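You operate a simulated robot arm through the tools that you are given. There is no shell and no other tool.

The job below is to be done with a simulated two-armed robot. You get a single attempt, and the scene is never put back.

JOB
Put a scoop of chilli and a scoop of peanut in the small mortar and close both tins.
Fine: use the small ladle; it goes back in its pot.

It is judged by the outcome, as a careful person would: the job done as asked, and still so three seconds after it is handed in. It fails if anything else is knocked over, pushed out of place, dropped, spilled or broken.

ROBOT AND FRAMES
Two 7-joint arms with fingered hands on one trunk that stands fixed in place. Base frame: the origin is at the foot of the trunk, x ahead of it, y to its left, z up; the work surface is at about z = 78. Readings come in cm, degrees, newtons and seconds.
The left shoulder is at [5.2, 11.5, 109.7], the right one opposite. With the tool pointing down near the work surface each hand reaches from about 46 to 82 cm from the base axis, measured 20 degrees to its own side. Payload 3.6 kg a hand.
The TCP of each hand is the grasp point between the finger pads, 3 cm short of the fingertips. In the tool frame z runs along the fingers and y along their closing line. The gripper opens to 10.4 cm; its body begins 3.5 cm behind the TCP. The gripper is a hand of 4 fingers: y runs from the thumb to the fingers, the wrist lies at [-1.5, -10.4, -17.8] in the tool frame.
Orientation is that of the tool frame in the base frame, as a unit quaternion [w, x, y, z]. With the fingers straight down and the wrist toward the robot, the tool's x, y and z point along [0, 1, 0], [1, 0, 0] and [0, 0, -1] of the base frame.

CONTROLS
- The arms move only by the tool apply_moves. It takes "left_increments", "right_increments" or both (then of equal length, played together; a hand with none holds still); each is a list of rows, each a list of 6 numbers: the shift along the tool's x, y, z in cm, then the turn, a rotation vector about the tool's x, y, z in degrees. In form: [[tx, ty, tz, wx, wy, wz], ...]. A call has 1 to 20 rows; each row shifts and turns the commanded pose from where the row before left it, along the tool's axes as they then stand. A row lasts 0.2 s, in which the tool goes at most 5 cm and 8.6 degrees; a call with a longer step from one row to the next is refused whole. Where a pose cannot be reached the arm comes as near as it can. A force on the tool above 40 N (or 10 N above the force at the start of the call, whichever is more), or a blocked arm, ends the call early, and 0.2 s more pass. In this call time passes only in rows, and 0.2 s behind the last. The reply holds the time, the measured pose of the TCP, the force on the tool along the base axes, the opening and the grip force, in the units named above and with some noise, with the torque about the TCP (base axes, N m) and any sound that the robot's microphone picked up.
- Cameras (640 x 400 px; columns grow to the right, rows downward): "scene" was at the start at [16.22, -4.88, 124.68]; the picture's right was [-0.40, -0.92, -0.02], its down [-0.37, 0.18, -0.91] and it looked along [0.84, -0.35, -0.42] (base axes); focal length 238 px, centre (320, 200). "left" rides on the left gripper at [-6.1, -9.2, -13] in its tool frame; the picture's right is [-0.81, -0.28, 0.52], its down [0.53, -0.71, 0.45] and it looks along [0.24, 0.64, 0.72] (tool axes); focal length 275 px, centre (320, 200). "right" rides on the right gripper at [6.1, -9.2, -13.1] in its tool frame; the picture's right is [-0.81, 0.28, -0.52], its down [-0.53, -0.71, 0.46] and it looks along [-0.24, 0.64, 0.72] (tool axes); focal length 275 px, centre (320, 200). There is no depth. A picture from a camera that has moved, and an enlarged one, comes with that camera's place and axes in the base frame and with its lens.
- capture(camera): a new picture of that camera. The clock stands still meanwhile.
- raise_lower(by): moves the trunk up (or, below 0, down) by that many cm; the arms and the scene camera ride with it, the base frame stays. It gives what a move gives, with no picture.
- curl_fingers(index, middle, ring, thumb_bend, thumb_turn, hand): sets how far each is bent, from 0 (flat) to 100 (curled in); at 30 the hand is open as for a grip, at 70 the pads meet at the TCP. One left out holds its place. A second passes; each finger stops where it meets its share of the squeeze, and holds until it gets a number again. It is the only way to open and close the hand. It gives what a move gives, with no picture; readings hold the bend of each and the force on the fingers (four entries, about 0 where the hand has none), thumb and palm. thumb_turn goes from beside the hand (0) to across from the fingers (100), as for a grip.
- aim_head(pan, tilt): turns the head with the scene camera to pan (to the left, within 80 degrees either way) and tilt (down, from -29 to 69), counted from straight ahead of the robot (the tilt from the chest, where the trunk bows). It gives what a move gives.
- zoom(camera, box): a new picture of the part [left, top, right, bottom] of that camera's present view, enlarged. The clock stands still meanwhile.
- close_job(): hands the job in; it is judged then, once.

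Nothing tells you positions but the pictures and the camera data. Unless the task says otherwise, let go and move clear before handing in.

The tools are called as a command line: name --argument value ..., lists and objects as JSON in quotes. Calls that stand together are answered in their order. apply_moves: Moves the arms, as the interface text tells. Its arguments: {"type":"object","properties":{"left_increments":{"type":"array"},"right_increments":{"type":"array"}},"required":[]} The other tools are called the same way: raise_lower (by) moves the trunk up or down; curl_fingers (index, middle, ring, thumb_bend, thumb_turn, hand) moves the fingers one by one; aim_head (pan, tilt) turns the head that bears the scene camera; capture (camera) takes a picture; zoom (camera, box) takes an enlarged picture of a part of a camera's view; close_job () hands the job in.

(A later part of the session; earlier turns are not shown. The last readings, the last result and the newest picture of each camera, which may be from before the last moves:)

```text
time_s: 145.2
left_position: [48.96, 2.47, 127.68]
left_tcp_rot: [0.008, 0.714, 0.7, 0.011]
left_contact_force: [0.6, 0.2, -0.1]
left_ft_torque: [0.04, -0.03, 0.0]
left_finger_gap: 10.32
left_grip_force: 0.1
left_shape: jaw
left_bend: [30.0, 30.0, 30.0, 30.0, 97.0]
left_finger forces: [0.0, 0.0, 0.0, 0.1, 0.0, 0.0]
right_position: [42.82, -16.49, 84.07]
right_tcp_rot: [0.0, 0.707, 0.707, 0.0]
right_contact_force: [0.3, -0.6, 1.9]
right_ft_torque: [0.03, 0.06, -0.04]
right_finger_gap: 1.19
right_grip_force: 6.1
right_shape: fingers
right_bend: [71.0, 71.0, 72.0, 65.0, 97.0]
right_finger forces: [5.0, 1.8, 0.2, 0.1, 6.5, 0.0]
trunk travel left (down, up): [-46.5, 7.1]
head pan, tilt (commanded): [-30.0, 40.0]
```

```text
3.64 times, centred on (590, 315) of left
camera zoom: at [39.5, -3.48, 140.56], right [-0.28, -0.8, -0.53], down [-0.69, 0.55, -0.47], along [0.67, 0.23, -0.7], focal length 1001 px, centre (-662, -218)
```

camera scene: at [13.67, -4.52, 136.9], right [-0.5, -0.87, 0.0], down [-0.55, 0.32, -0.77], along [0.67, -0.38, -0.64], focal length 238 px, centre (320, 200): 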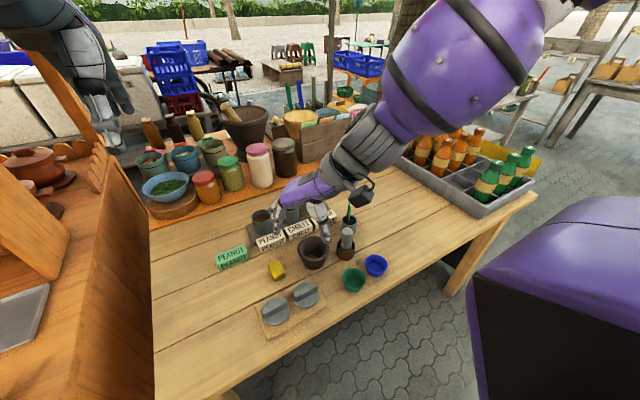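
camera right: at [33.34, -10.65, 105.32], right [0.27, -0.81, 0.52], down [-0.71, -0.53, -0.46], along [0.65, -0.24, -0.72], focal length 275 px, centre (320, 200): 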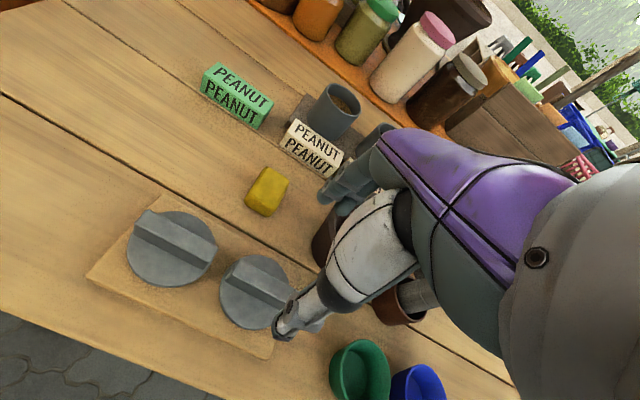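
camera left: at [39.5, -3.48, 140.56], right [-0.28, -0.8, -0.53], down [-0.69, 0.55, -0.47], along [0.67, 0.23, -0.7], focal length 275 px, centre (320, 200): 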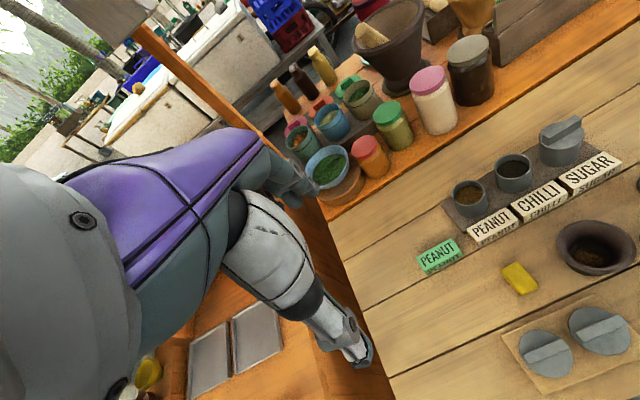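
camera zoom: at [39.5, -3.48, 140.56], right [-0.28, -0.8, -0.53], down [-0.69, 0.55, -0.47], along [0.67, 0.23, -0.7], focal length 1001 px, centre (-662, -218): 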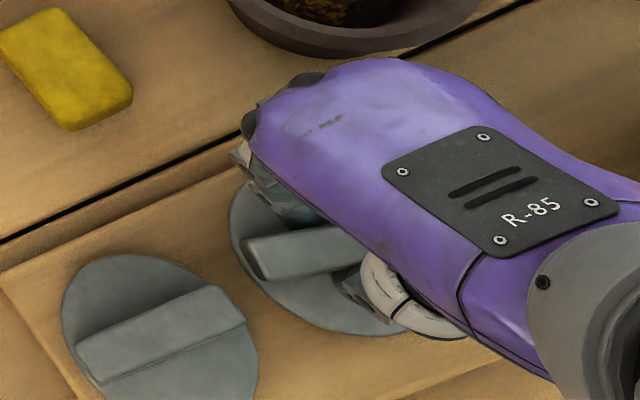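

The bar is gripped with the lid still flat. I tighten somewhat more and lift a little.

curl_fingers --hand "right" --index 80 --middle 82 --ring 82 --thumb_bend 78

apply_moves --right_increments '[[0, 0, -0.4, 0, 0, 0], [0, 0, -0.6, 0, 0, 0], [0, 0, -1, 0, 0, 0], [0, 0, -1, 0, 0, 0]]'

zoom --camera "right" --box '[180, 160, 380, 360]'

zoom --camera "left" --box '[540, 240, 640, 370]'

zoom --camera "scene" --box '[260, 230, 360, 330]'

```text
time_s: 146.2
left_position: [49.08, 2.42, 127.71]
left_tcp_rot: [0.009, 0.714, 0.7, 0.012]
left_contact_force: [0.5, -0.1, 0.1]
left_ft_torque: [0.01, 0.03, 0.0]
left_finger_gap: 10.4
left_grip_force: 0.0
left_shape: jaw
left_bend: [30.0, 30.0, 30.0, 30.0, 97.0]
left_finger forces: [0.0, 0.0, 0.0, 0.0, 0.0, 0.0]
right_position: [42.78, -16.45, 84.17]
right_tcp_rot: [0.0, 0.707, 0.708, -0.001]
right_contact_force: [-0.7, -0.8, -0.9]
right_ft_torque: [-0.03, 0.0, -0.01]
right_finger_gap: 1.19
right_grip_force: 19.8
right_shape: fingers
right_bend: [75.0, 80.0, 82.0, 65.0, 93.0]
right_finger forces: [11.6, 8.4, 0.0, 0.0, 20.0, 0.0]
trunk travel left (down, up): [-46.5, 7.1]
head pan, tilt (commanded): [-30.0, 40.0]
```

```text
time_s: 147.2
left_position: [49.01, 2.33, 127.72]
left_tcp_rot: [0.008, 0.714, 0.7, 0.011]
left_contact_force: [-0.1, -0.8, 0.4]
left_ft_torque: [0.0, 0.02, 0.01]
left_finger_gap: 10.38
left_grip_force: 0.0
left_shape: jaw
left_bend: [30.0, 30.0, 30.0, 30.0, 97.0]
left_finger forces: [0.0, 0.1, 0.0, 0.1, 0.0, 0.0]
right_position: [42.86, -16.37, 87.16]
right_tcp_rot: [0.0, 0.708, 0.707, 0.0]
right_contact_force: [0.1, 0.9, -0.2]
right_ft_torque: [0.0, -0.01, -0.01]
right_finger_gap: 1.19
right_grip_force: 19.3
right_shape: fingers
right_bend: [75.0, 81.0, 82.0, 65.0, 93.0]
right_finger forces: [11.5, 8.3, 0.0, 0.0, 19.9, 0.1]
trunk travel left (down, up): [-46.5, 7.1]
head pan, tilt (commanded): [-30.0, 40.0]
```

```text
2.00 times, centred on (280, 260) of right
camera zoom: at [33.78, -10.32, 100.27], right [0.27, -0.81, 0.52], down [-0.71, -0.53, -0.46], along [0.65, -0.24, -0.72], focal length 551 px, centre (400, 80)
```

zoom: 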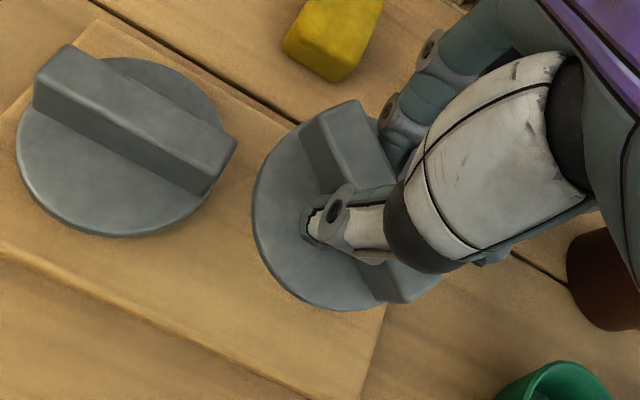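

```text
3.08 times, centred on (590, 305) of left
camera zoom: at [39.5, -3.49, 140.56], right [-0.28, -0.8, -0.53], down [-0.69, 0.55, -0.47], along [0.67, 0.23, -0.7], focal length 847 px, centre (-511, -123)
```

zoom: 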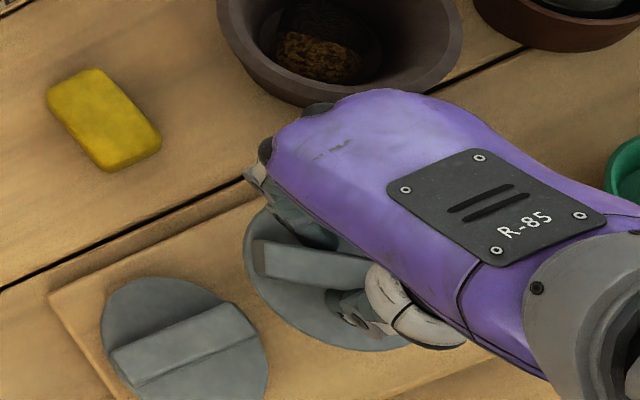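

```text
4.00 times, centred on (310, 280) of scene
camera zoom: at [13.67, -4.52, 136.9], right [-0.5, -0.87, 0.0], down [-0.55, 0.32, -0.77], along [0.67, -0.38, -0.64], focal length 954 px, centre (360, -120)
```

zoom: 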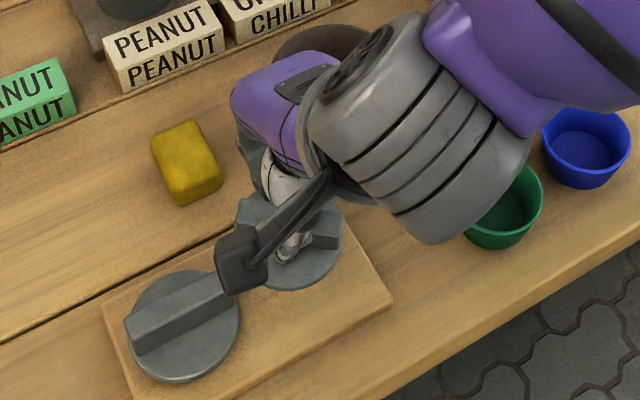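

The lid is in hand (about 20 N). I lift it clear and inspect how level it hangs.

apply_moves --right_increments '[[0, 0, -1.5, 0, 0, 0], [0, 0, -2, 0, 0, 0], [0, 0, -2, 0, 0, 0], [0, 0, -2, 0, 0, 0], [0, 0, -2, 0, 0, 0], [0, 0, -2, 0, 0, 0]]'

zoom --camera "right" --box '[180, 160, 380, 360]'

zoom --camera "left" --box '[500, 160, 640, 340]'

zoom --camera "scene" --box '[260, 180, 360, 290]'

```text
time_s: 148.6
left_position: [49.04, 2.45, 127.71]
left_tcp_rot: [0.008, 0.714, 0.7, 0.011]
left_contact_force: [-0.2, 0.0, 0.5]
left_ft_torque: [0.01, 0.0, -0.01]
left_finger_gap: 10.38
left_grip_force: 0.1
left_shape: jaw
left_bend: [30.0, 30.0, 30.0, 30.0, 97.0]
left_finger forces: [0.0, 0.0, 0.0, 0.0, 0.1, 0.0]
right_position: [42.89, -16.47, 98.71]
right_tcp_rot: [0.0, 0.708, 0.706, -0.001]
right_contact_force: [0.0, -0.6, -0.1]
right_ft_torque: [-0.01, 0.02, 0.02]
right_finger_gap: 1.2
right_grip_force: 19.7
right_shape: fingers
right_bend: [75.0, 81.0, 82.0, 65.0, 92.0]
right_finger forces: [11.5, 8.5, 0.1, 0.0, 20.0, 0.0]
trunk travel left (down, up): [-46.5, 7.1]
head pan, tilt (commanded): [-30.0, 40.0]
```

```text
2.00 times, centred on (280, 260) of right
camera zoom: at [33.75, -10.38, 111.78], right [0.27, -0.81, 0.52], down [-0.71, -0.53, -0.45], along [0.64, -0.25, -0.72], focal length 551 px, centre (400, 80)
```

zoom: 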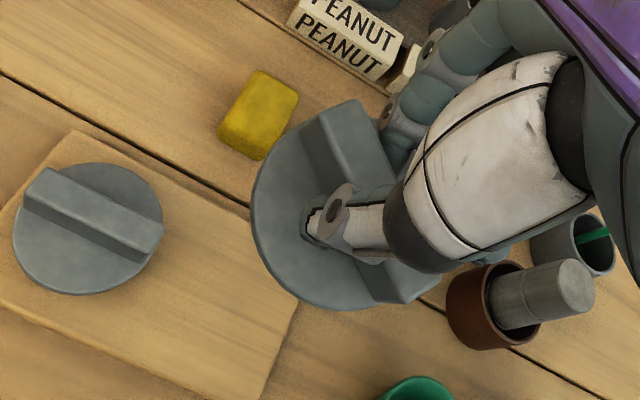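

```text
2.22 times, centred on (570, 250) of left
camera zoom: at [39.5, -3.49, 140.56], right [-0.28, -0.8, -0.53], down [-0.69, 0.55, -0.47], along [0.67, 0.23, -0.7], focal length 612 px, centre (-236, 89)
```

zoom: 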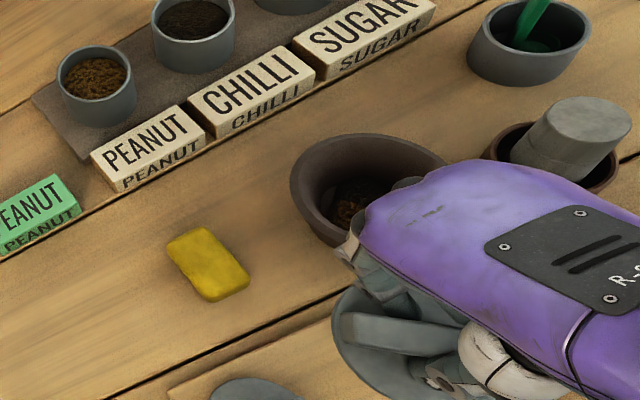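

```text
3.64 times, centred on (310, 235) of scene
camera zoom: at [13.67, -4.52, 136.9], right [-0.5, -0.87, 0.0], down [-0.55, 0.32, -0.77], along [0.67, -0.38, -0.64], focal length 867 px, centre (356, 73)
```

zoom: 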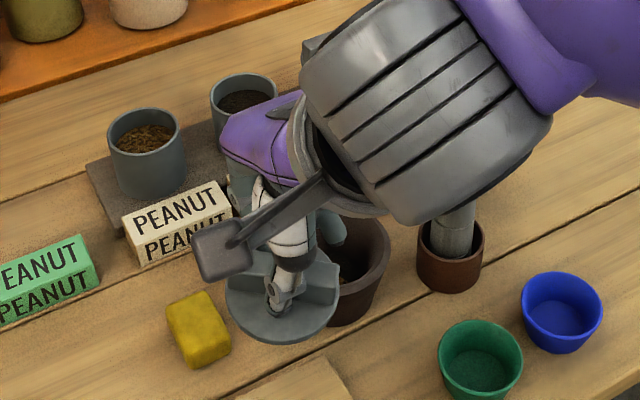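

The lid hangs level, its centre within about 0.6 cm of the grasp axis. I rise and yaw to the 41° that worked for the chilli tin.

apply_moves --right_increments '[[0, 0, -2, 0, 0, 0], [0, 0, -2.5, 0, 0, 0], [0, 0, -2.5, 0, 0, 0], [0, 0, 0, 0, 0, -6], [0, 0, 0, 0, 0, -7], [0, 0, 0, 0, 0, -7], [0, 0, 0, 0, 0, -7], [0, 0, 0, 0, 0, -7], [0, 0, 0, 0, 0, -7]]'

```text
time_s: 150.6
left_position: [49.13, 2.43, 127.7]
left_tcp_rot: [0.008, 0.714, 0.7, 0.013]
left_contact_force: [0.2, 0.0, 0.3]
left_ft_torque: [0.0, 0.05, 0.01]
left_finger_gap: 10.39
left_grip_force: 0.1
left_shape: jaw
left_bend: [30.0, 30.0, 30.0, 30.0, 97.0]
left_finger forces: [0.1, 0.0, 0.0, 0.1, 0.0, 0.0]
right_position: [42.92, -16.48, 105.56]
right_tcp_rot: [0.001, 0.414, 0.91, 0.001]
right_contact_force: [-0.1, -1.3, -1.1]
right_ft_torque: [0.02, -0.01, 0.01]
right_finger_gap: 1.19
right_grip_force: 20.4
right_shape: fingers
right_bend: [75.0, 81.0, 82.0, 65.0, 92.0]
right_finger forces: [11.8, 8.5, 0.1, 0.1, 20.2, 0.1]
trunk travel left (down, up): [-46.5, 7.1]
head pan, tilt (commanded): [-30.0, 40.0]
```

apply_moves --right_increments '[[-1.2, 0.4, -0.8, 0, 0, 0], [-2.27, 0.83, -0.8, 0, 0, 0], [-2.27, 0.83, -0.8, 0, 0, 0], [-2.27, 0.83, -0.8, 0, 0, 0], [-2.27, 0.83, -0.8, 0, 0, 0], [-2.27, 0.83, -0.8, 0, 0, 0], [-2.27, 0.83, -0.8, 0, 0, 0], [-2.27, 0.83, -0.8, 0, 0, 0], [-2.27, 0.83, -0.8, 0, 0, 0], [-1.2, 0.4, -0.4, 0, 0, 0]]'

capture --camera "scene"

capture --camera "right"

```text
time_s: 152.8
left_position: [49.07, 2.38, 127.75]
left_tcp_rot: [0.008, 0.713, 0.701, 0.012]
left_contact_force: [-0.2, -0.2, 0.9]
left_ft_torque: [-0.02, -0.01, 0.02]
left_finger_gap: 10.38
left_grip_force: 0.1
left_shape: jaw
left_bend: [30.0, 30.0, 30.0, 30.0, 97.0]
left_finger forces: [0.0, 0.0, 0.0, 0.0, 0.0, 0.1]
right_position: [61.98, -27.1, 113.28]
right_tcp_rot: [0.001, 0.415, 0.91, -0.001]
right_contact_force: [-0.9, -0.1, 0.3]
right_ft_torque: [-0.01, 0.0, -0.02]
right_finger_gap: 1.15
right_grip_force: 20.3
right_shape: fingers
right_bend: [75.0, 81.0, 82.0, 65.0, 92.0]
right_finger forces: [12.1, 8.1, 0.1, 0.0, 20.2, 0.1]
trunk travel left (down, up): [-46.5, 7.1]
head pan, tilt (commanded): [-30.0, 40.0]
```

```text
taken
camera scene: at [13.67, -4.53, 136.9], right [-0.5, -0.87, 0.0], down [-0.55, 0.32, -0.77], along [0.67, -0.38, -0.64], focal length 238 px, centre (320, 200)
```

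scene: 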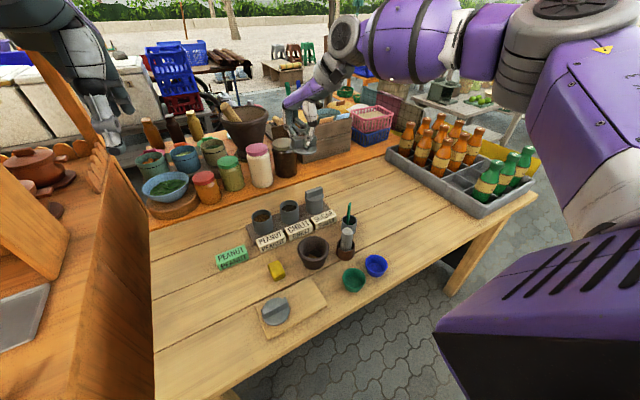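

```text
taken
camera right: at [51.08, -28.5, 126.4], right [0.74, -0.43, 0.52], down [-0.19, -0.87, -0.45], along [0.65, 0.24, -0.72], focal length 275 px, centre (320, 200)
```

right: 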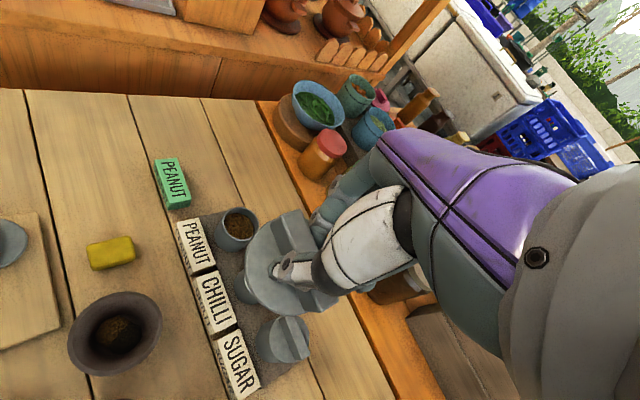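

No trouble. I lower the trunk so the arm can reach over the tins.

raise_lower --by -13

zoom --camera "right" --box '[170, 160, 370, 360]'

zoom --camera "scene" --box '[220, 90, 360, 220]'

```text
time_s: 154.4
left_position: [47.36, 0.92, 115.93]
left_tcp_rot: [0.013, 0.715, 0.699, 0.026]
left_contact_force: [-0.6, 0.1, 0.3]
left_ft_torque: [0.02, 0.01, 0.02]
left_finger_gap: 10.39
left_grip_force: 0.1
left_shape: jaw
left_bend: [30.0, 30.0, 30.0, 30.0, 97.0]
left_finger forces: [0.1, 0.0, 0.0, 0.0, 0.0, 0.0]
right_position: [60.46, -28.32, 100.91]
right_tcp_rot: [0.005, 0.415, 0.91, 0.009]
right_contact_force: [0.1, 0.0, 0.3]
right_ft_torque: [-0.01, 0.01, -0.01]
right_finger_gap: 1.17
right_grip_force: 20.5
right_shape: fingers
right_bend: [75.0, 81.0, 82.0, 65.0, 92.0]
right_finger forces: [11.9, 8.1, 0.0, 0.1, 20.1, 0.0]
trunk travel left (down, up): [-33.5, 20.1]
head pan, tilt (commanded): [-30.0, 40.0]
```

```text
2.00 times, centred on (270, 260) of right
camera zoom: at [49.41, -29.86, 113.82], right [0.73, -0.44, 0.52], down [-0.18, -0.86, -0.47], along [0.66, 0.25, -0.71], focal length 551 px, centre (420, 80)
```

zoom: 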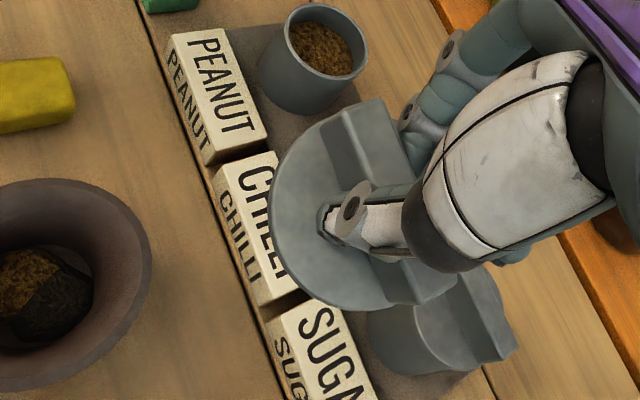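

```text
3.08 times, centred on (290, 155) of scene
camera zoom: at [16.17, -5.99, 123.22], right [-0.5, -0.87, -0.02], down [-0.54, 0.33, -0.77], along [0.68, -0.37, -0.64], focal length 734 px, centre (412, 338)
```

zoom: 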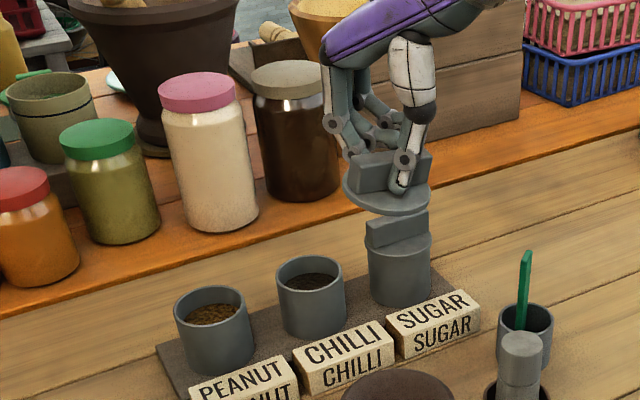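

The lid looks level in the hand. I bring it over the chilli tin, hovering well above the rim, and compare lid and tin in the views.

apply_moves --right_increments '[[-0.75, 1.79, 0.9, 0, 0, 0], [-0.75, 1.79, 0.9, 0, 0, 0], [-0.75, 1.79, 0.9, 0, 0, 0], [-0.75, 1.79, 0.9, 0, 0, 0], [-0.75, 1.79, 0.9, 0, 0, 0]]'

zoom --camera "right" --box '[170, 160, 370, 360]'

zoom --camera "scene" --box '[240, 120, 340, 220]'

zoom --camera "left" --box '[420, 40, 600, 200]'

```text
time_s: 155.6
left_position: [47.21, 1.06, 115.83]
left_tcp_rot: [0.013, 0.715, 0.699, 0.025]
left_contact_force: [-1.1, 0.4, -0.4]
left_ft_torque: [0.03, 0.01, 0.0]
left_finger_gap: 10.4
left_grip_force: 0.1
left_shape: jaw
left_bend: [30.0, 30.0, 30.0, 30.0, 97.0]
left_finger forces: [0.0, 0.0, 0.1, 0.1, 0.0, 0.0]
right_position: [69.63, -25.2, 96.52]
right_tcp_rot: [0.005, 0.416, 0.909, 0.009]
right_contact_force: [0.1, 0.4, -0.4]
right_ft_torque: [-0.01, 0.04, -0.02]
right_finger_gap: 1.13
right_grip_force: 20.2
right_shape: fingers
right_bend: [75.0, 81.0, 82.0, 65.0, 92.0]
right_finger forces: [11.9, 7.9, 0.0, 0.0, 20.0, 0.0]
trunk travel left (down, up): [-33.5, 20.1]
head pan, tilt (commanded): [-30.0, 40.0]
```

```text
2.00 times, centred on (270, 260) of right
camera zoom: at [58.63, -26.79, 109.48], right [0.73, -0.44, 0.52], down [-0.18, -0.86, -0.47], along [0.66, 0.25, -0.71], focal length 551 px, centre (420, 80)
```

zoom: 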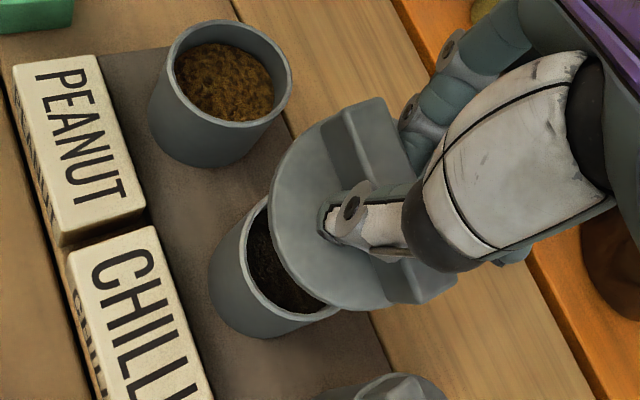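

```text
4.00 times, centred on (290, 170) of scene
camera zoom: at [16.16, -5.99, 123.24], right [-0.5, -0.87, -0.02], down [-0.54, 0.33, -0.77], along [0.68, -0.37, -0.64], focal length 954 px, centre (440, 320)
```

zoom: 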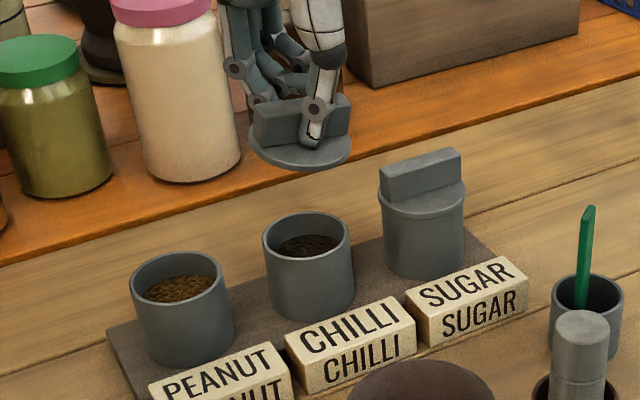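

```text
2.50 times, centred on (510, 120) of left
camera zoom: at [37.39, -5.08, 128.4], right [-0.26, -0.79, -0.55], down [-0.68, 0.56, -0.48], along [0.69, 0.24, -0.68], focal length 688 px, centre (-155, 400)
```

zoom: 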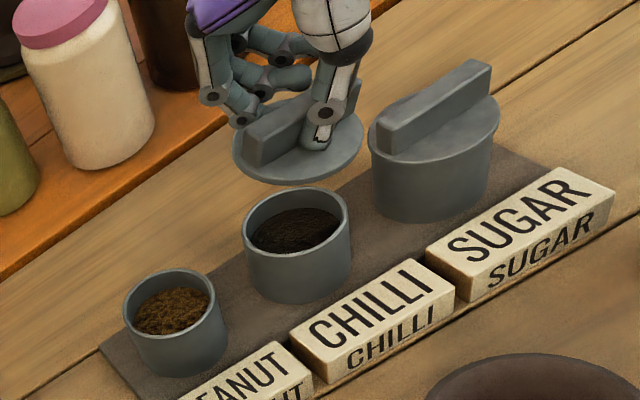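

Comparing all three views, the lid sits about 0.9 cm short (toward me) of the tin centre. I correct that while lowering to about 2 cm above the rim, then compare again.

apply_moves --right_increments '[[-0.147, 0.243, 1.3, 0, 0, 0], [-0.147, 0.243, 1.3, 0, 0, 0], [-0.147, 0.243, 1.2, 0, 0, 0]]'

zoom --camera "right" --box '[200, 180, 360, 340]'

zoom --camera "scene" --box '[250, 140, 320, 210]'

zoom --camera "left" --box '[450, 70, 570, 180]'

```text
time_s: 156.4
left_position: [47.28, 1.06, 115.77]
left_tcp_rot: [0.012, 0.714, 0.699, 0.025]
left_contact_force: [-0.1, -0.2, 0.2]
left_ft_torque: [0.01, 0.0, 0.0]
left_finger_gap: 10.39
left_grip_force: 0.0
left_shape: jaw
left_bend: [30.0, 30.0, 30.0, 30.0, 97.0]
left_finger forces: [0.0, 0.0, 0.1, 0.1, 0.1, 0.0]
right_position: [69.9, -26.51, 94.06]
right_tcp_rot: [0.005, 0.415, 0.91, 0.009]
right_contact_force: [-0.4, 0.9, 0.3]
right_ft_torque: [0.02, 0.01, 0.01]
right_finger_gap: 1.02
right_grip_force: 15.5
right_shape: fingers
right_bend: [75.0, 82.0, 82.0, 66.0, 95.0]
right_finger forces: [14.1, 1.2, 0.0, 0.0, 15.0, 0.1]
right hand out of reach, approached as far as the arm can: row 1, 2, 3
trunk travel left (down, up): [-33.5, 20.1]
head pan, tilt (commanded): [-30.0, 40.0]
```

```text
2.50 times, centred on (280, 260) of right
camera zoom: at [58.82, -28.04, 106.98], right [0.73, -0.44, 0.53], down [-0.18, -0.86, -0.47], along [0.66, 0.25, -0.71], focal length 688 px, centre (420, 50)
```

zoom: 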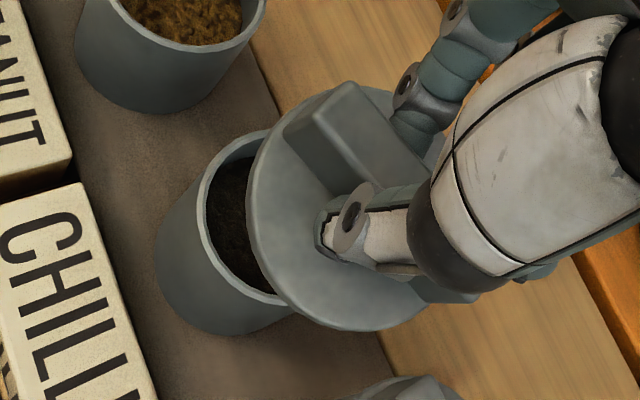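

```text
5.71 times, centred on (285, 175) of scene
camera zoom: at [16.15, -5.99, 123.24], right [-0.5, -0.87, -0.02], down [-0.54, 0.33, -0.77], along [0.68, -0.37, -0.64], focal length 1362 px, centre (520, 343)
```

zoom: 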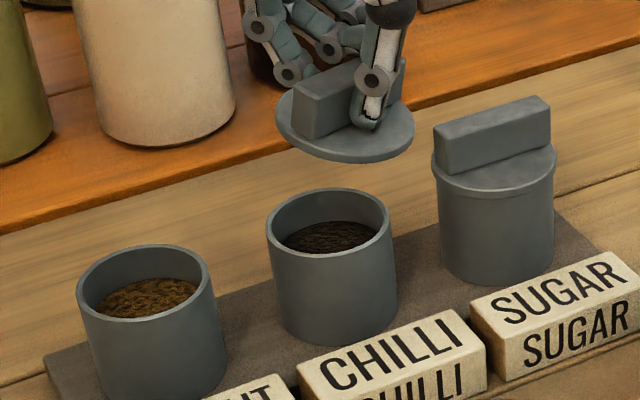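

```text
3.64 times, centred on (510, 125) of left
camera zoom: at [37.39, -5.08, 128.39], right [-0.26, -0.79, -0.55], down [-0.68, 0.56, -0.48], along [0.69, 0.24, -0.69], focal length 1001 px, centre (-371, 473)
```

zoom: 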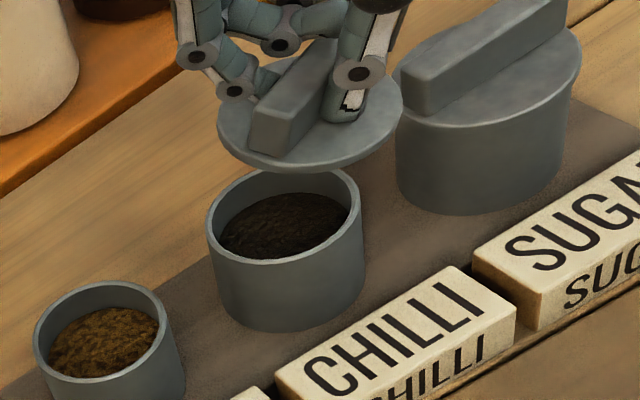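

The arm reached its limit there and slipped sideways a little, turning the lid somewhat in the grip; nothing was touched. I lift back up and left, then reduce the yaw, which brings the wrist closer and gives more reach.

apply_moves --right_increments '[[0.3, 0.07, -1.0, 0, 0, 0], [0.57, 0.13, -1.4, 0, 0, 0], [0.57, 0.1, -1.4, 0, 0, 0], [0.3, 0.05, -0.8, 0, 0, 0]]'

apply_moves --right_increments '[[0, 0, 0, 0, 0, 4], [0, 0, 0, 0, 0, 4], [0, 0, 0, 0, 0, 4], [0, 0, 0, 0, 0, 4]]'

zoom --camera "right" --box '[180, 160, 380, 360]'

zoom --camera "scene" --box '[230, 120, 330, 220]'

```text
time_s: 157.4
left_position: [47.28, 0.95, 115.8]
left_tcp_rot: [0.013, 0.714, 0.699, 0.025]
left_contact_force: [-0.5, -0.7, 1.2]
left_ft_torque: [-0.02, 0.02, 0.0]
left_finger_gap: 10.38
left_grip_force: 0.0
left_shape: jaw
left_bend: [30.0, 30.0, 30.0, 30.0, 97.0]
left_finger forces: [0.0, 0.0, 0.1, 0.0, 0.0, 0.0]
right_position: [69.01, -24.95, 98.54]
right_tcp_rot: [0.005, 0.416, 0.909, 0.008]
right_contact_force: [-0.7, 0.3, 0.4]
right_ft_torque: [0.01, -0.03, -0.03]
right_finger_gap: 1.01
right_grip_force: 15.4
right_shape: fingers
right_bend: [75.0, 82.0, 82.0, 66.0, 95.0]
right_finger forces: [14.0, 1.1, 0.0, 0.0, 14.9, 0.1]
trunk travel left (down, up): [-33.5, 20.1]
head pan, tilt (commanded): [-30.0, 40.0]
```

```text
time_s: 158.4
left_position: [47.31, 1.07, 115.82]
left_tcp_rot: [0.011, 0.714, 0.699, 0.024]
left_contact_force: [1.0, -0.3, 0.3]
left_ft_torque: [-0.01, 0.01, -0.01]
left_finger_gap: 10.39
left_grip_force: 0.1
left_shape: jaw
left_bend: [30.0, 30.0, 30.0, 30.0, 97.0]
left_finger forces: [0.0, 0.0, 0.0, 0.0, 0.0, 0.1]
right_position: [68.93, -24.99, 98.67]
right_tcp_rot: [0.004, 0.538, 0.843, 0.01]
right_contact_force: [0.0, -0.5, -0.3]
right_ft_torque: [0.04, 0.02, -0.02]
right_finger_gap: 1.02
right_grip_force: 15.0
right_shape: fingers
right_bend: [75.0, 82.0, 82.0, 66.0, 95.0]
right_finger forces: [14.0, 1.1, 0.0, 0.0, 14.9, 0.0]
trunk travel left (down, up): [-33.5, 20.1]
head pan, tilt (commanded): [-30.0, 40.0]
```

```text
2.00 times, centred on (280, 260) of right
camera zoom: at [57.92, -23.45, 111.62], right [0.58, -0.63, 0.52], down [-0.42, -0.78, -0.47], along [0.7, 0.06, -0.71], focal length 551 px, centre (400, 80)
```

zoom: 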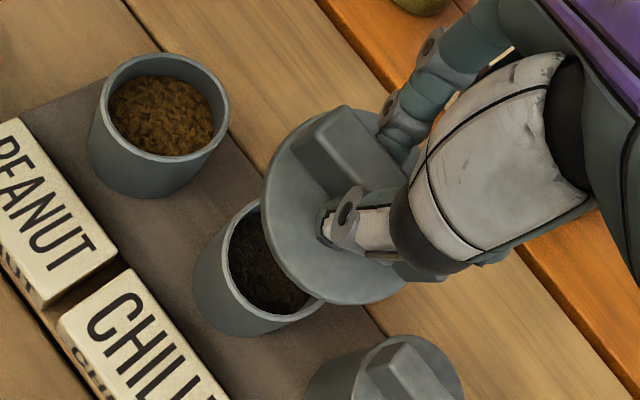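

```text
4.00 times, centred on (280, 170) of scene
camera zoom: at [16.14, -5.98, 123.24], right [-0.5, -0.87, -0.02], down [-0.54, 0.33, -0.77], along [0.68, -0.37, -0.64], focal length 954 px, centre (480, 320)
```

zoom: 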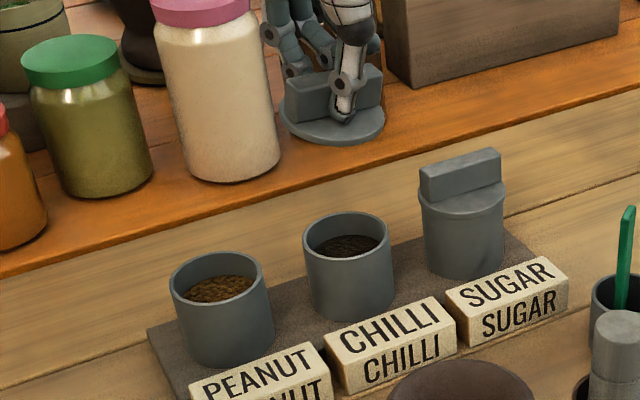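

Yaw 25° is fine here. I reduce it a bit more and then move forward over the tin.

apply_moves --right_increments '[[0, 0, 0, 0, 0, 4], [0, 0, 0, 0, 0, 4], [0, 0, 0, 0, 0, 4]]'

```text
time_s: 159.2
left_position: [47.26, 0.94, 115.76]
left_tcp_rot: [0.011, 0.714, 0.699, 0.024]
left_contact_force: [-0.7, 0.1, 0.3]
left_ft_torque: [0.0, -0.01, 0.02]
left_finger_gap: 10.37
left_grip_force: 0.0
left_shape: jaw
left_bend: [30.0, 30.0, 30.0, 30.0, 97.0]
left_finger forces: [0.1, 0.0, 0.0, 0.0, 0.1, 0.0]
right_position: [68.91, -25.01, 98.66]
right_tcp_rot: [0.003, 0.623, 0.782, 0.01]
right_contact_force: [0.1, 0.2, -0.8]
right_ft_torque: [0.0, -0.01, -0.02]
right_finger_gap: 1.02
right_grip_force: 14.9
right_shape: fingers
right_bend: [75.0, 82.0, 82.0, 66.0, 95.0]
right_finger forces: [14.0, 1.1, 0.1, 0.0, 14.8, 0.0]
trunk travel left (down, up): [-33.5, 20.1]
head pan, tilt (commanded): [-30.0, 40.0]
```

apply_moves --right_increments '[[-0.17, 0.73, 0, 0, 0, 0], [-0.17, 0.73, 0, 0, 0, 0]]'

zoom --camera "right" --box '[180, 160, 380, 360]'

zoom --camera "scene" --box '[240, 120, 320, 210]'

zoom --camera "left" --box '[430, 20, 570, 180]'

```text
time_s: 159.8
left_position: [47.27, 0.89, 115.8]
left_tcp_rot: [0.012, 0.715, 0.699, 0.024]
left_contact_force: [0.5, -0.8, 0.6]
left_ft_torque: [-0.03, -0.02, 0.02]
left_finger_gap: 10.37
left_grip_force: 0.0
left_shape: jaw
left_bend: [30.0, 30.0, 30.0, 30.0, 97.0]
left_finger forces: [0.1, 0.1, 0.0, 0.0, 0.0, 0.0]
right_position: [70.48, -24.95, 98.66]
right_tcp_rot: [0.003, 0.623, 0.782, 0.01]
right_contact_force: [-0.4, 0.7, -0.1]
right_ft_torque: [0.0, -0.03, 0.02]
right_finger_gap: 1.02
right_grip_force: 15.0
right_shape: fingers
right_bend: [75.0, 82.0, 82.0, 66.0, 95.0]
right_finger forces: [14.0, 1.1, 0.0, 0.0, 14.7, 0.0]
trunk travel left (down, up): [-33.5, 20.1]
head pan, tilt (commanded): [-30.0, 40.0]
```

```text
2.00 times, centred on (280, 260) of right
camera zoom: at [60.01, -21.27, 111.72], right [0.44, -0.73, 0.52], down [-0.57, -0.67, -0.47], along [0.69, -0.08, -0.71], focal length 551 px, centre (400, 80)
```

zoom: 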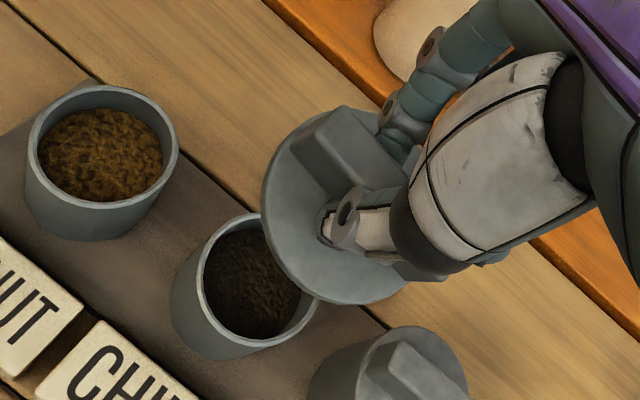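

```text
4.44 times, centred on (280, 165) of scene
camera zoom: at [16.13, -5.98, 123.24], right [-0.5, -0.87, -0.02], down [-0.54, 0.33, -0.77], along [0.68, -0.37, -0.64], focal length 1059 px, centre (498, 356)
```

zoom: 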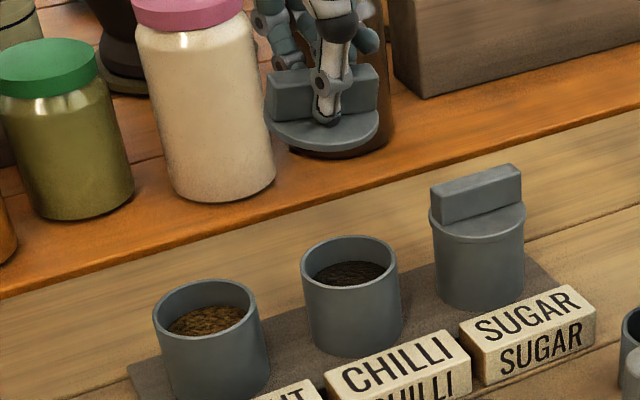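

```text
2.50 times, centred on (500, 100) of left
camera zoom: at [37.41, -5.08, 128.33], right [-0.27, -0.79, -0.55], down [-0.68, 0.56, -0.48], along [0.69, 0.24, -0.69], focal length 688 px, centre (-130, 450)
```

zoom: 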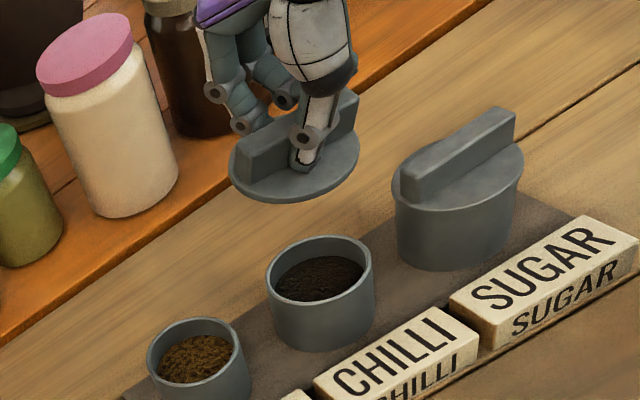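

With the smaller yaw the reach is fine. By my three-view estimate the lid needs to go about 0.6 cm right. I correct and lower to about 2 cm above the rim.

apply_moves --right_increments '[[-0.15, -0.03, 1.25, 0, 0, 0], [-0.15, -0.03, 1.25, 0, 0, 0], [-0.15, -0.03, 1.25, 0, 0, 0], [-0.15, -0.03, 1.25, 0, 0, 0]]'

zoom --camera "right" --box '[200, 180, 360, 340]'

zoom --camera "scene" --box '[250, 140, 320, 210]'

zoom --camera "left" --box '[440, 60, 560, 180]'

```text
time_s: 160.8
left_position: [47.25, 0.92, 115.66]
left_tcp_rot: [0.012, 0.714, 0.699, 0.024]
left_contact_force: [-0.5, -0.5, 0.6]
left_ft_torque: [0.02, -0.02, 0.02]
left_finger_gap: 10.38
left_grip_force: 0.1
left_shape: jaw
left_bend: [30.0, 30.0, 30.0, 30.0, 97.0]
left_finger forces: [0.0, 0.1, 0.0, 0.1, 0.0, 0.0]
right_position: [70.6, -25.68, 93.67]
right_tcp_rot: [0.004, 0.623, 0.782, 0.01]
right_contact_force: [0.1, 0.6, -0.6]
right_ft_torque: [0.01, 0.01, -0.03]
right_finger_gap: 1.01
right_grip_force: 15.2
right_shape: fingers
right_bend: [75.0, 82.0, 82.0, 66.0, 95.0]
right_finger forces: [14.0, 1.1, 0.0, 0.1, 14.8, 0.0]
trunk travel left (down, up): [-33.5, 20.1]
head pan, tilt (commanded): [-30.0, 40.0]
```

```text
2.50 times, centred on (280, 260) of right
camera zoom: at [60.07, -21.83, 106.67], right [0.44, -0.73, 0.52], down [-0.57, -0.67, -0.47], along [0.69, -0.09, -0.71], focal length 688 px, centre (420, 50)
```

zoom: 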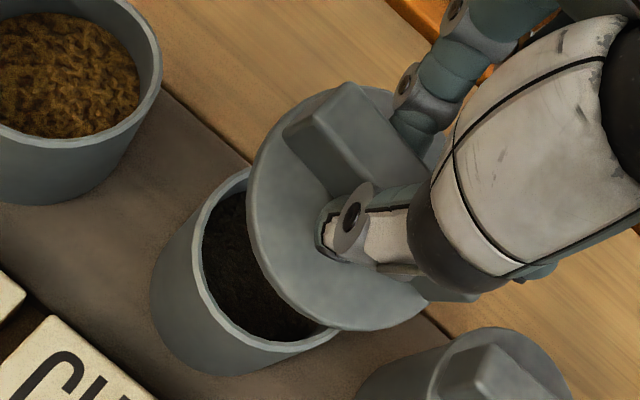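

```text
5.71 times, centred on (285, 175) of scene
camera zoom: at [16.13, -5.98, 123.24], right [-0.5, -0.87, -0.02], down [-0.54, 0.33, -0.77], along [0.68, -0.37, -0.64], focal length 1362 px, centre (520, 343)
```

zoom: 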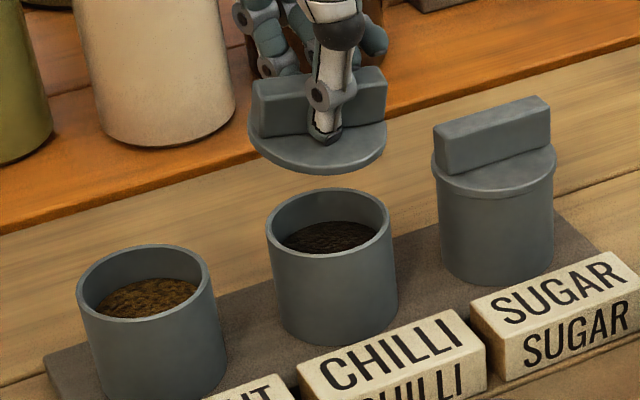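

```text
3.33 times, centred on (500, 120) of left
camera zoom: at [37.41, -5.08, 128.32], right [-0.27, -0.79, -0.55], down [-0.68, 0.56, -0.48], along [0.69, 0.24, -0.69], focal length 918 px, centre (-280, 467)
```

zoom: 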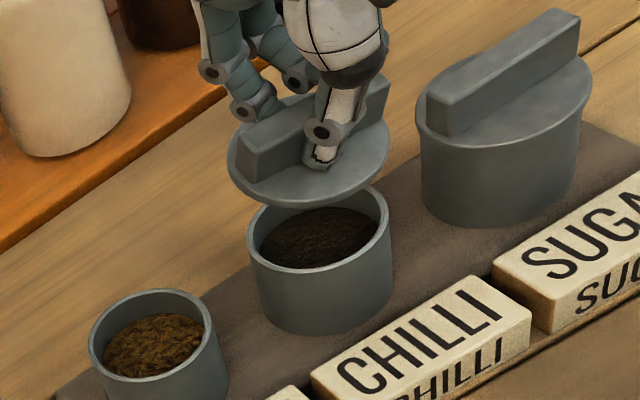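

Lid and tin now line up to within a couple of millimetres. I lower further in small steps toward the rim.

apply_moves --right_increments '[[0.07, -0.03, 0.6, 0, 0, 0], [0.07, -0.03, 0.6, 0, 0, 0], [0.07, -0.03, 0.6, 0, 0, 0]]'

zoom --camera "right" --box '[200, 180, 360, 340]'

zoom --camera "scene" --box '[250, 140, 320, 210]'

zoom --camera "left" --box '[440, 60, 560, 180]'

```text
time_s: 161.6
left_position: [47.2, 0.88, 115.8]
left_tcp_rot: [0.011, 0.715, 0.699, 0.025]
left_contact_force: [1.0, -0.3, -1.0]
left_ft_torque: [-0.01, 0.01, -0.02]
left_finger_gap: 10.37
left_grip_force: 0.1
left_shape: jaw
left_bend: [30.0, 30.0, 30.0, 30.0, 97.0]
left_finger forces: [0.1, 0.0, 0.0, 0.1, 0.0, 0.0]
right_position: [70.52, -25.26, 91.94]
right_tcp_rot: [0.003, 0.623, 0.782, 0.01]
right_contact_force: [-0.1, 0.4, -1.0]
right_ft_torque: [0.01, 0.02, -0.01]
right_finger_gap: 0.98
right_grip_force: 14.9
right_shape: fingers
right_bend: [75.0, 82.0, 82.0, 66.0, 95.0]
right_finger forces: [14.0, 1.1, 0.1, 0.0, 14.8, 0.0]
trunk travel left (down, up): [-33.5, 20.1]
head pan, tilt (commanded): [-30.0, 40.0]
```

```text
2.50 times, centred on (280, 260) of right
camera zoom: at [59.96, -21.58, 104.91], right [0.44, -0.73, 0.52], down [-0.57, -0.67, -0.47], along [0.7, -0.08, -0.71], focal length 688 px, centre (420, 50)
```

zoom: 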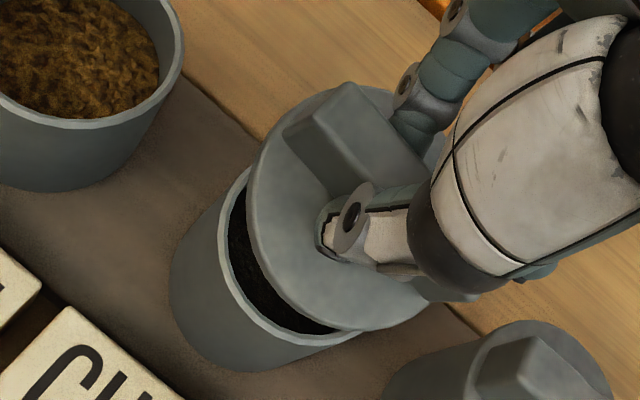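

```text
5.71 times, centred on (285, 175) of scene
camera zoom: at [16.12, -5.98, 123.24], right [-0.5, -0.87, -0.02], down [-0.54, 0.33, -0.77], along [0.68, -0.37, -0.63], focal length 1362 px, centre (520, 343)
```

zoom: 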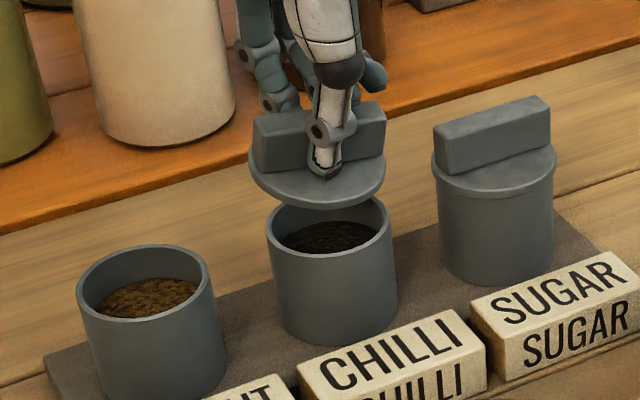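

```text
3.33 times, centred on (500, 120) of left
camera zoom: at [37.41, -5.08, 128.31], right [-0.27, -0.79, -0.55], down [-0.68, 0.56, -0.48], along [0.69, 0.24, -0.69], focal length 918 px, centre (-280, 467)
```

zoom: 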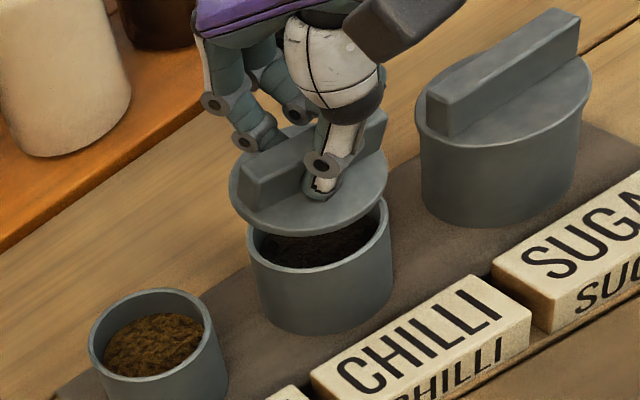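

The lid is about 2.9 cm above the rim and 2 mm to the left. I correct and go lower.

apply_moves --right_increments '[[-0.072, 0.007, 0.55, 0, 0, 0], [-0.072, 0.007, 0.55, 0, 0, 0], [-0.072, 0.007, 0.55, 0, 0, 0]]'

zoom --camera "right" --box '[200, 180, 360, 340]'

zoom --camera "scene" --box '[250, 140, 320, 210]'

zoom --camera "left" --box '[440, 60, 560, 180]'

```text
time_s: 162.4
left_position: [47.21, 0.99, 115.78]
left_tcp_rot: [0.011, 0.714, 0.699, 0.024]
left_contact_force: [-0.2, 1.0, -0.3]
left_ft_torque: [-0.02, 0.04, 0.0]
left_finger_gap: 10.42
left_grip_force: 0.0
left_shape: jaw
left_bend: [30.0, 30.0, 30.0, 30.0, 97.0]
left_finger forces: [0.0, 0.0, 0.1, 0.0, 0.0, 0.0]
right_position: [70.52, -25.46, 90.24]
right_tcp_rot: [0.002, 0.622, 0.783, 0.01]
right_contact_force: [0.3, -0.3, -1.3]
right_ft_torque: [-0.01, 0.05, 0.0]
right_finger_gap: 0.98
right_grip_force: 15.5
right_shape: fingers
right_bend: [75.0, 82.0, 82.0, 66.0, 95.0]
right_finger forces: [14.1, 1.2, 0.1, 0.0, 14.7, 0.0]
trunk travel left (down, up): [-33.5, 20.1]
head pan, tilt (commanded): [-30.0, 40.0]
```

```text
2.50 times, centred on (280, 260) of right
camera zoom: at [60.07, -21.77, 103.22], right [0.44, -0.73, 0.52], down [-0.57, -0.67, -0.47], along [0.7, -0.08, -0.71], focal length 688 px, centre (420, 50)
```

zoom: 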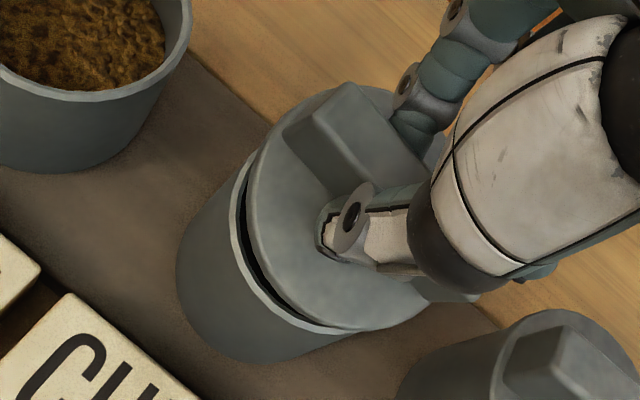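

```text
5.71 times, centred on (285, 175) of scene
camera zoom: at [16.12, -5.98, 123.24], right [-0.5, -0.87, -0.02], down [-0.54, 0.33, -0.77], along [0.68, -0.37, -0.63], focal length 1362 px, centre (520, 343)
```

zoom: 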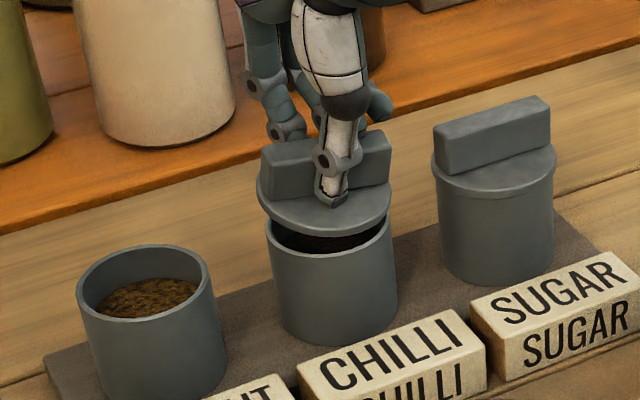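

```text
3.33 times, centred on (500, 120) of left
camera zoom: at [37.41, -5.08, 128.3], right [-0.27, -0.79, -0.55], down [-0.68, 0.56, -0.48], along [0.69, 0.24, -0.69], focal length 918 px, centre (-280, 467)
```

zoom: 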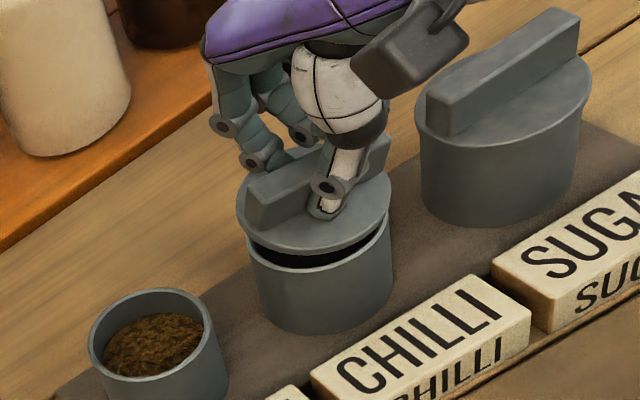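

Nicely aligned, about 1.3 cm to go. I lower slowly until it touches.

apply_moves --right_increments '[[-0.03, -0.013, 0.33, 0, 0, 0], [-0.03, -0.013, 0.33, 0, 0, 0], [-0.03, -0.013, 0.33, 0, 0, 0]]'

zoom --camera "right" --box '[200, 180, 360, 340]'

zoom --camera "scene" --box '[250, 140, 320, 210]'

zoom --camera "left" --box '[440, 60, 560, 180]'

```text
time_s: 163.2
left_position: [47.2, 1.11, 115.76]
left_tcp_rot: [0.011, 0.715, 0.699, 0.024]
left_contact_force: [-0.1, -0.1, 0.0]
left_ft_torque: [0.0, 0.0, -0.02]
left_finger_gap: 10.4
left_grip_force: 0.1
left_shape: jaw
left_bend: [30.0, 30.0, 30.0, 30.0, 97.0]
left_finger forces: [0.1, 0.1, 0.0, 0.0, 0.0, 0.0]
right_position: [70.4, -25.61, 89.3]
right_tcp_rot: [0.002, 0.623, 0.782, 0.01]
right_contact_force: [0.2, 0.9, -0.2]
right_ft_torque: [0.03, 0.01, 0.03]
right_finger_gap: 1.02
right_grip_force: 15.3
right_shape: fingers
right_bend: [75.0, 82.0, 82.0, 66.0, 95.0]
right_finger forces: [14.0, 1.7, 0.0, 0.0, 14.8, 0.0]
trunk travel left (down, up): [-33.5, 20.1]
head pan, tilt (commanded): [-30.0, 40.0]
```

```text
2.50 times, centred on (280, 260) of right
camera zoom: at [60.06, -21.84, 102.26], right [0.44, -0.73, 0.52], down [-0.57, -0.67, -0.47], along [0.7, -0.08, -0.71], focal length 688 px, centre (420, 50)
```

zoom: 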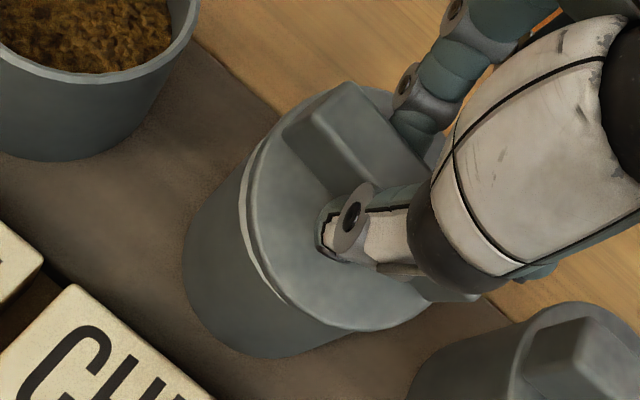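

```text
5.71 times, centred on (285, 175) of scene
camera zoom: at [16.12, -5.98, 123.25], right [-0.5, -0.87, -0.02], down [-0.54, 0.33, -0.77], along [0.68, -0.37, -0.63], focal length 1362 px, centre (520, 343)
```

zoom: 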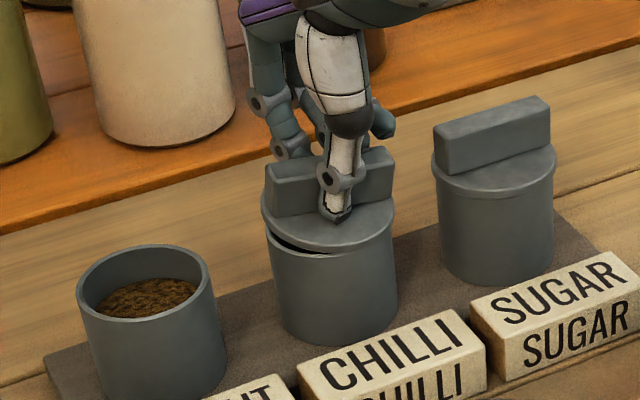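

```text
3.33 times, centred on (500, 120) of left
camera zoom: at [37.41, -5.08, 128.29], right [-0.27, -0.79, -0.55], down [-0.68, 0.56, -0.48], along [0.68, 0.24, -0.69], focal length 918 px, centre (-280, 467)
```

zoom: 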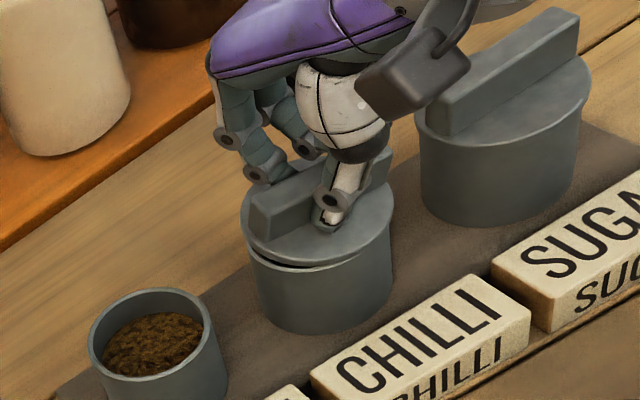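

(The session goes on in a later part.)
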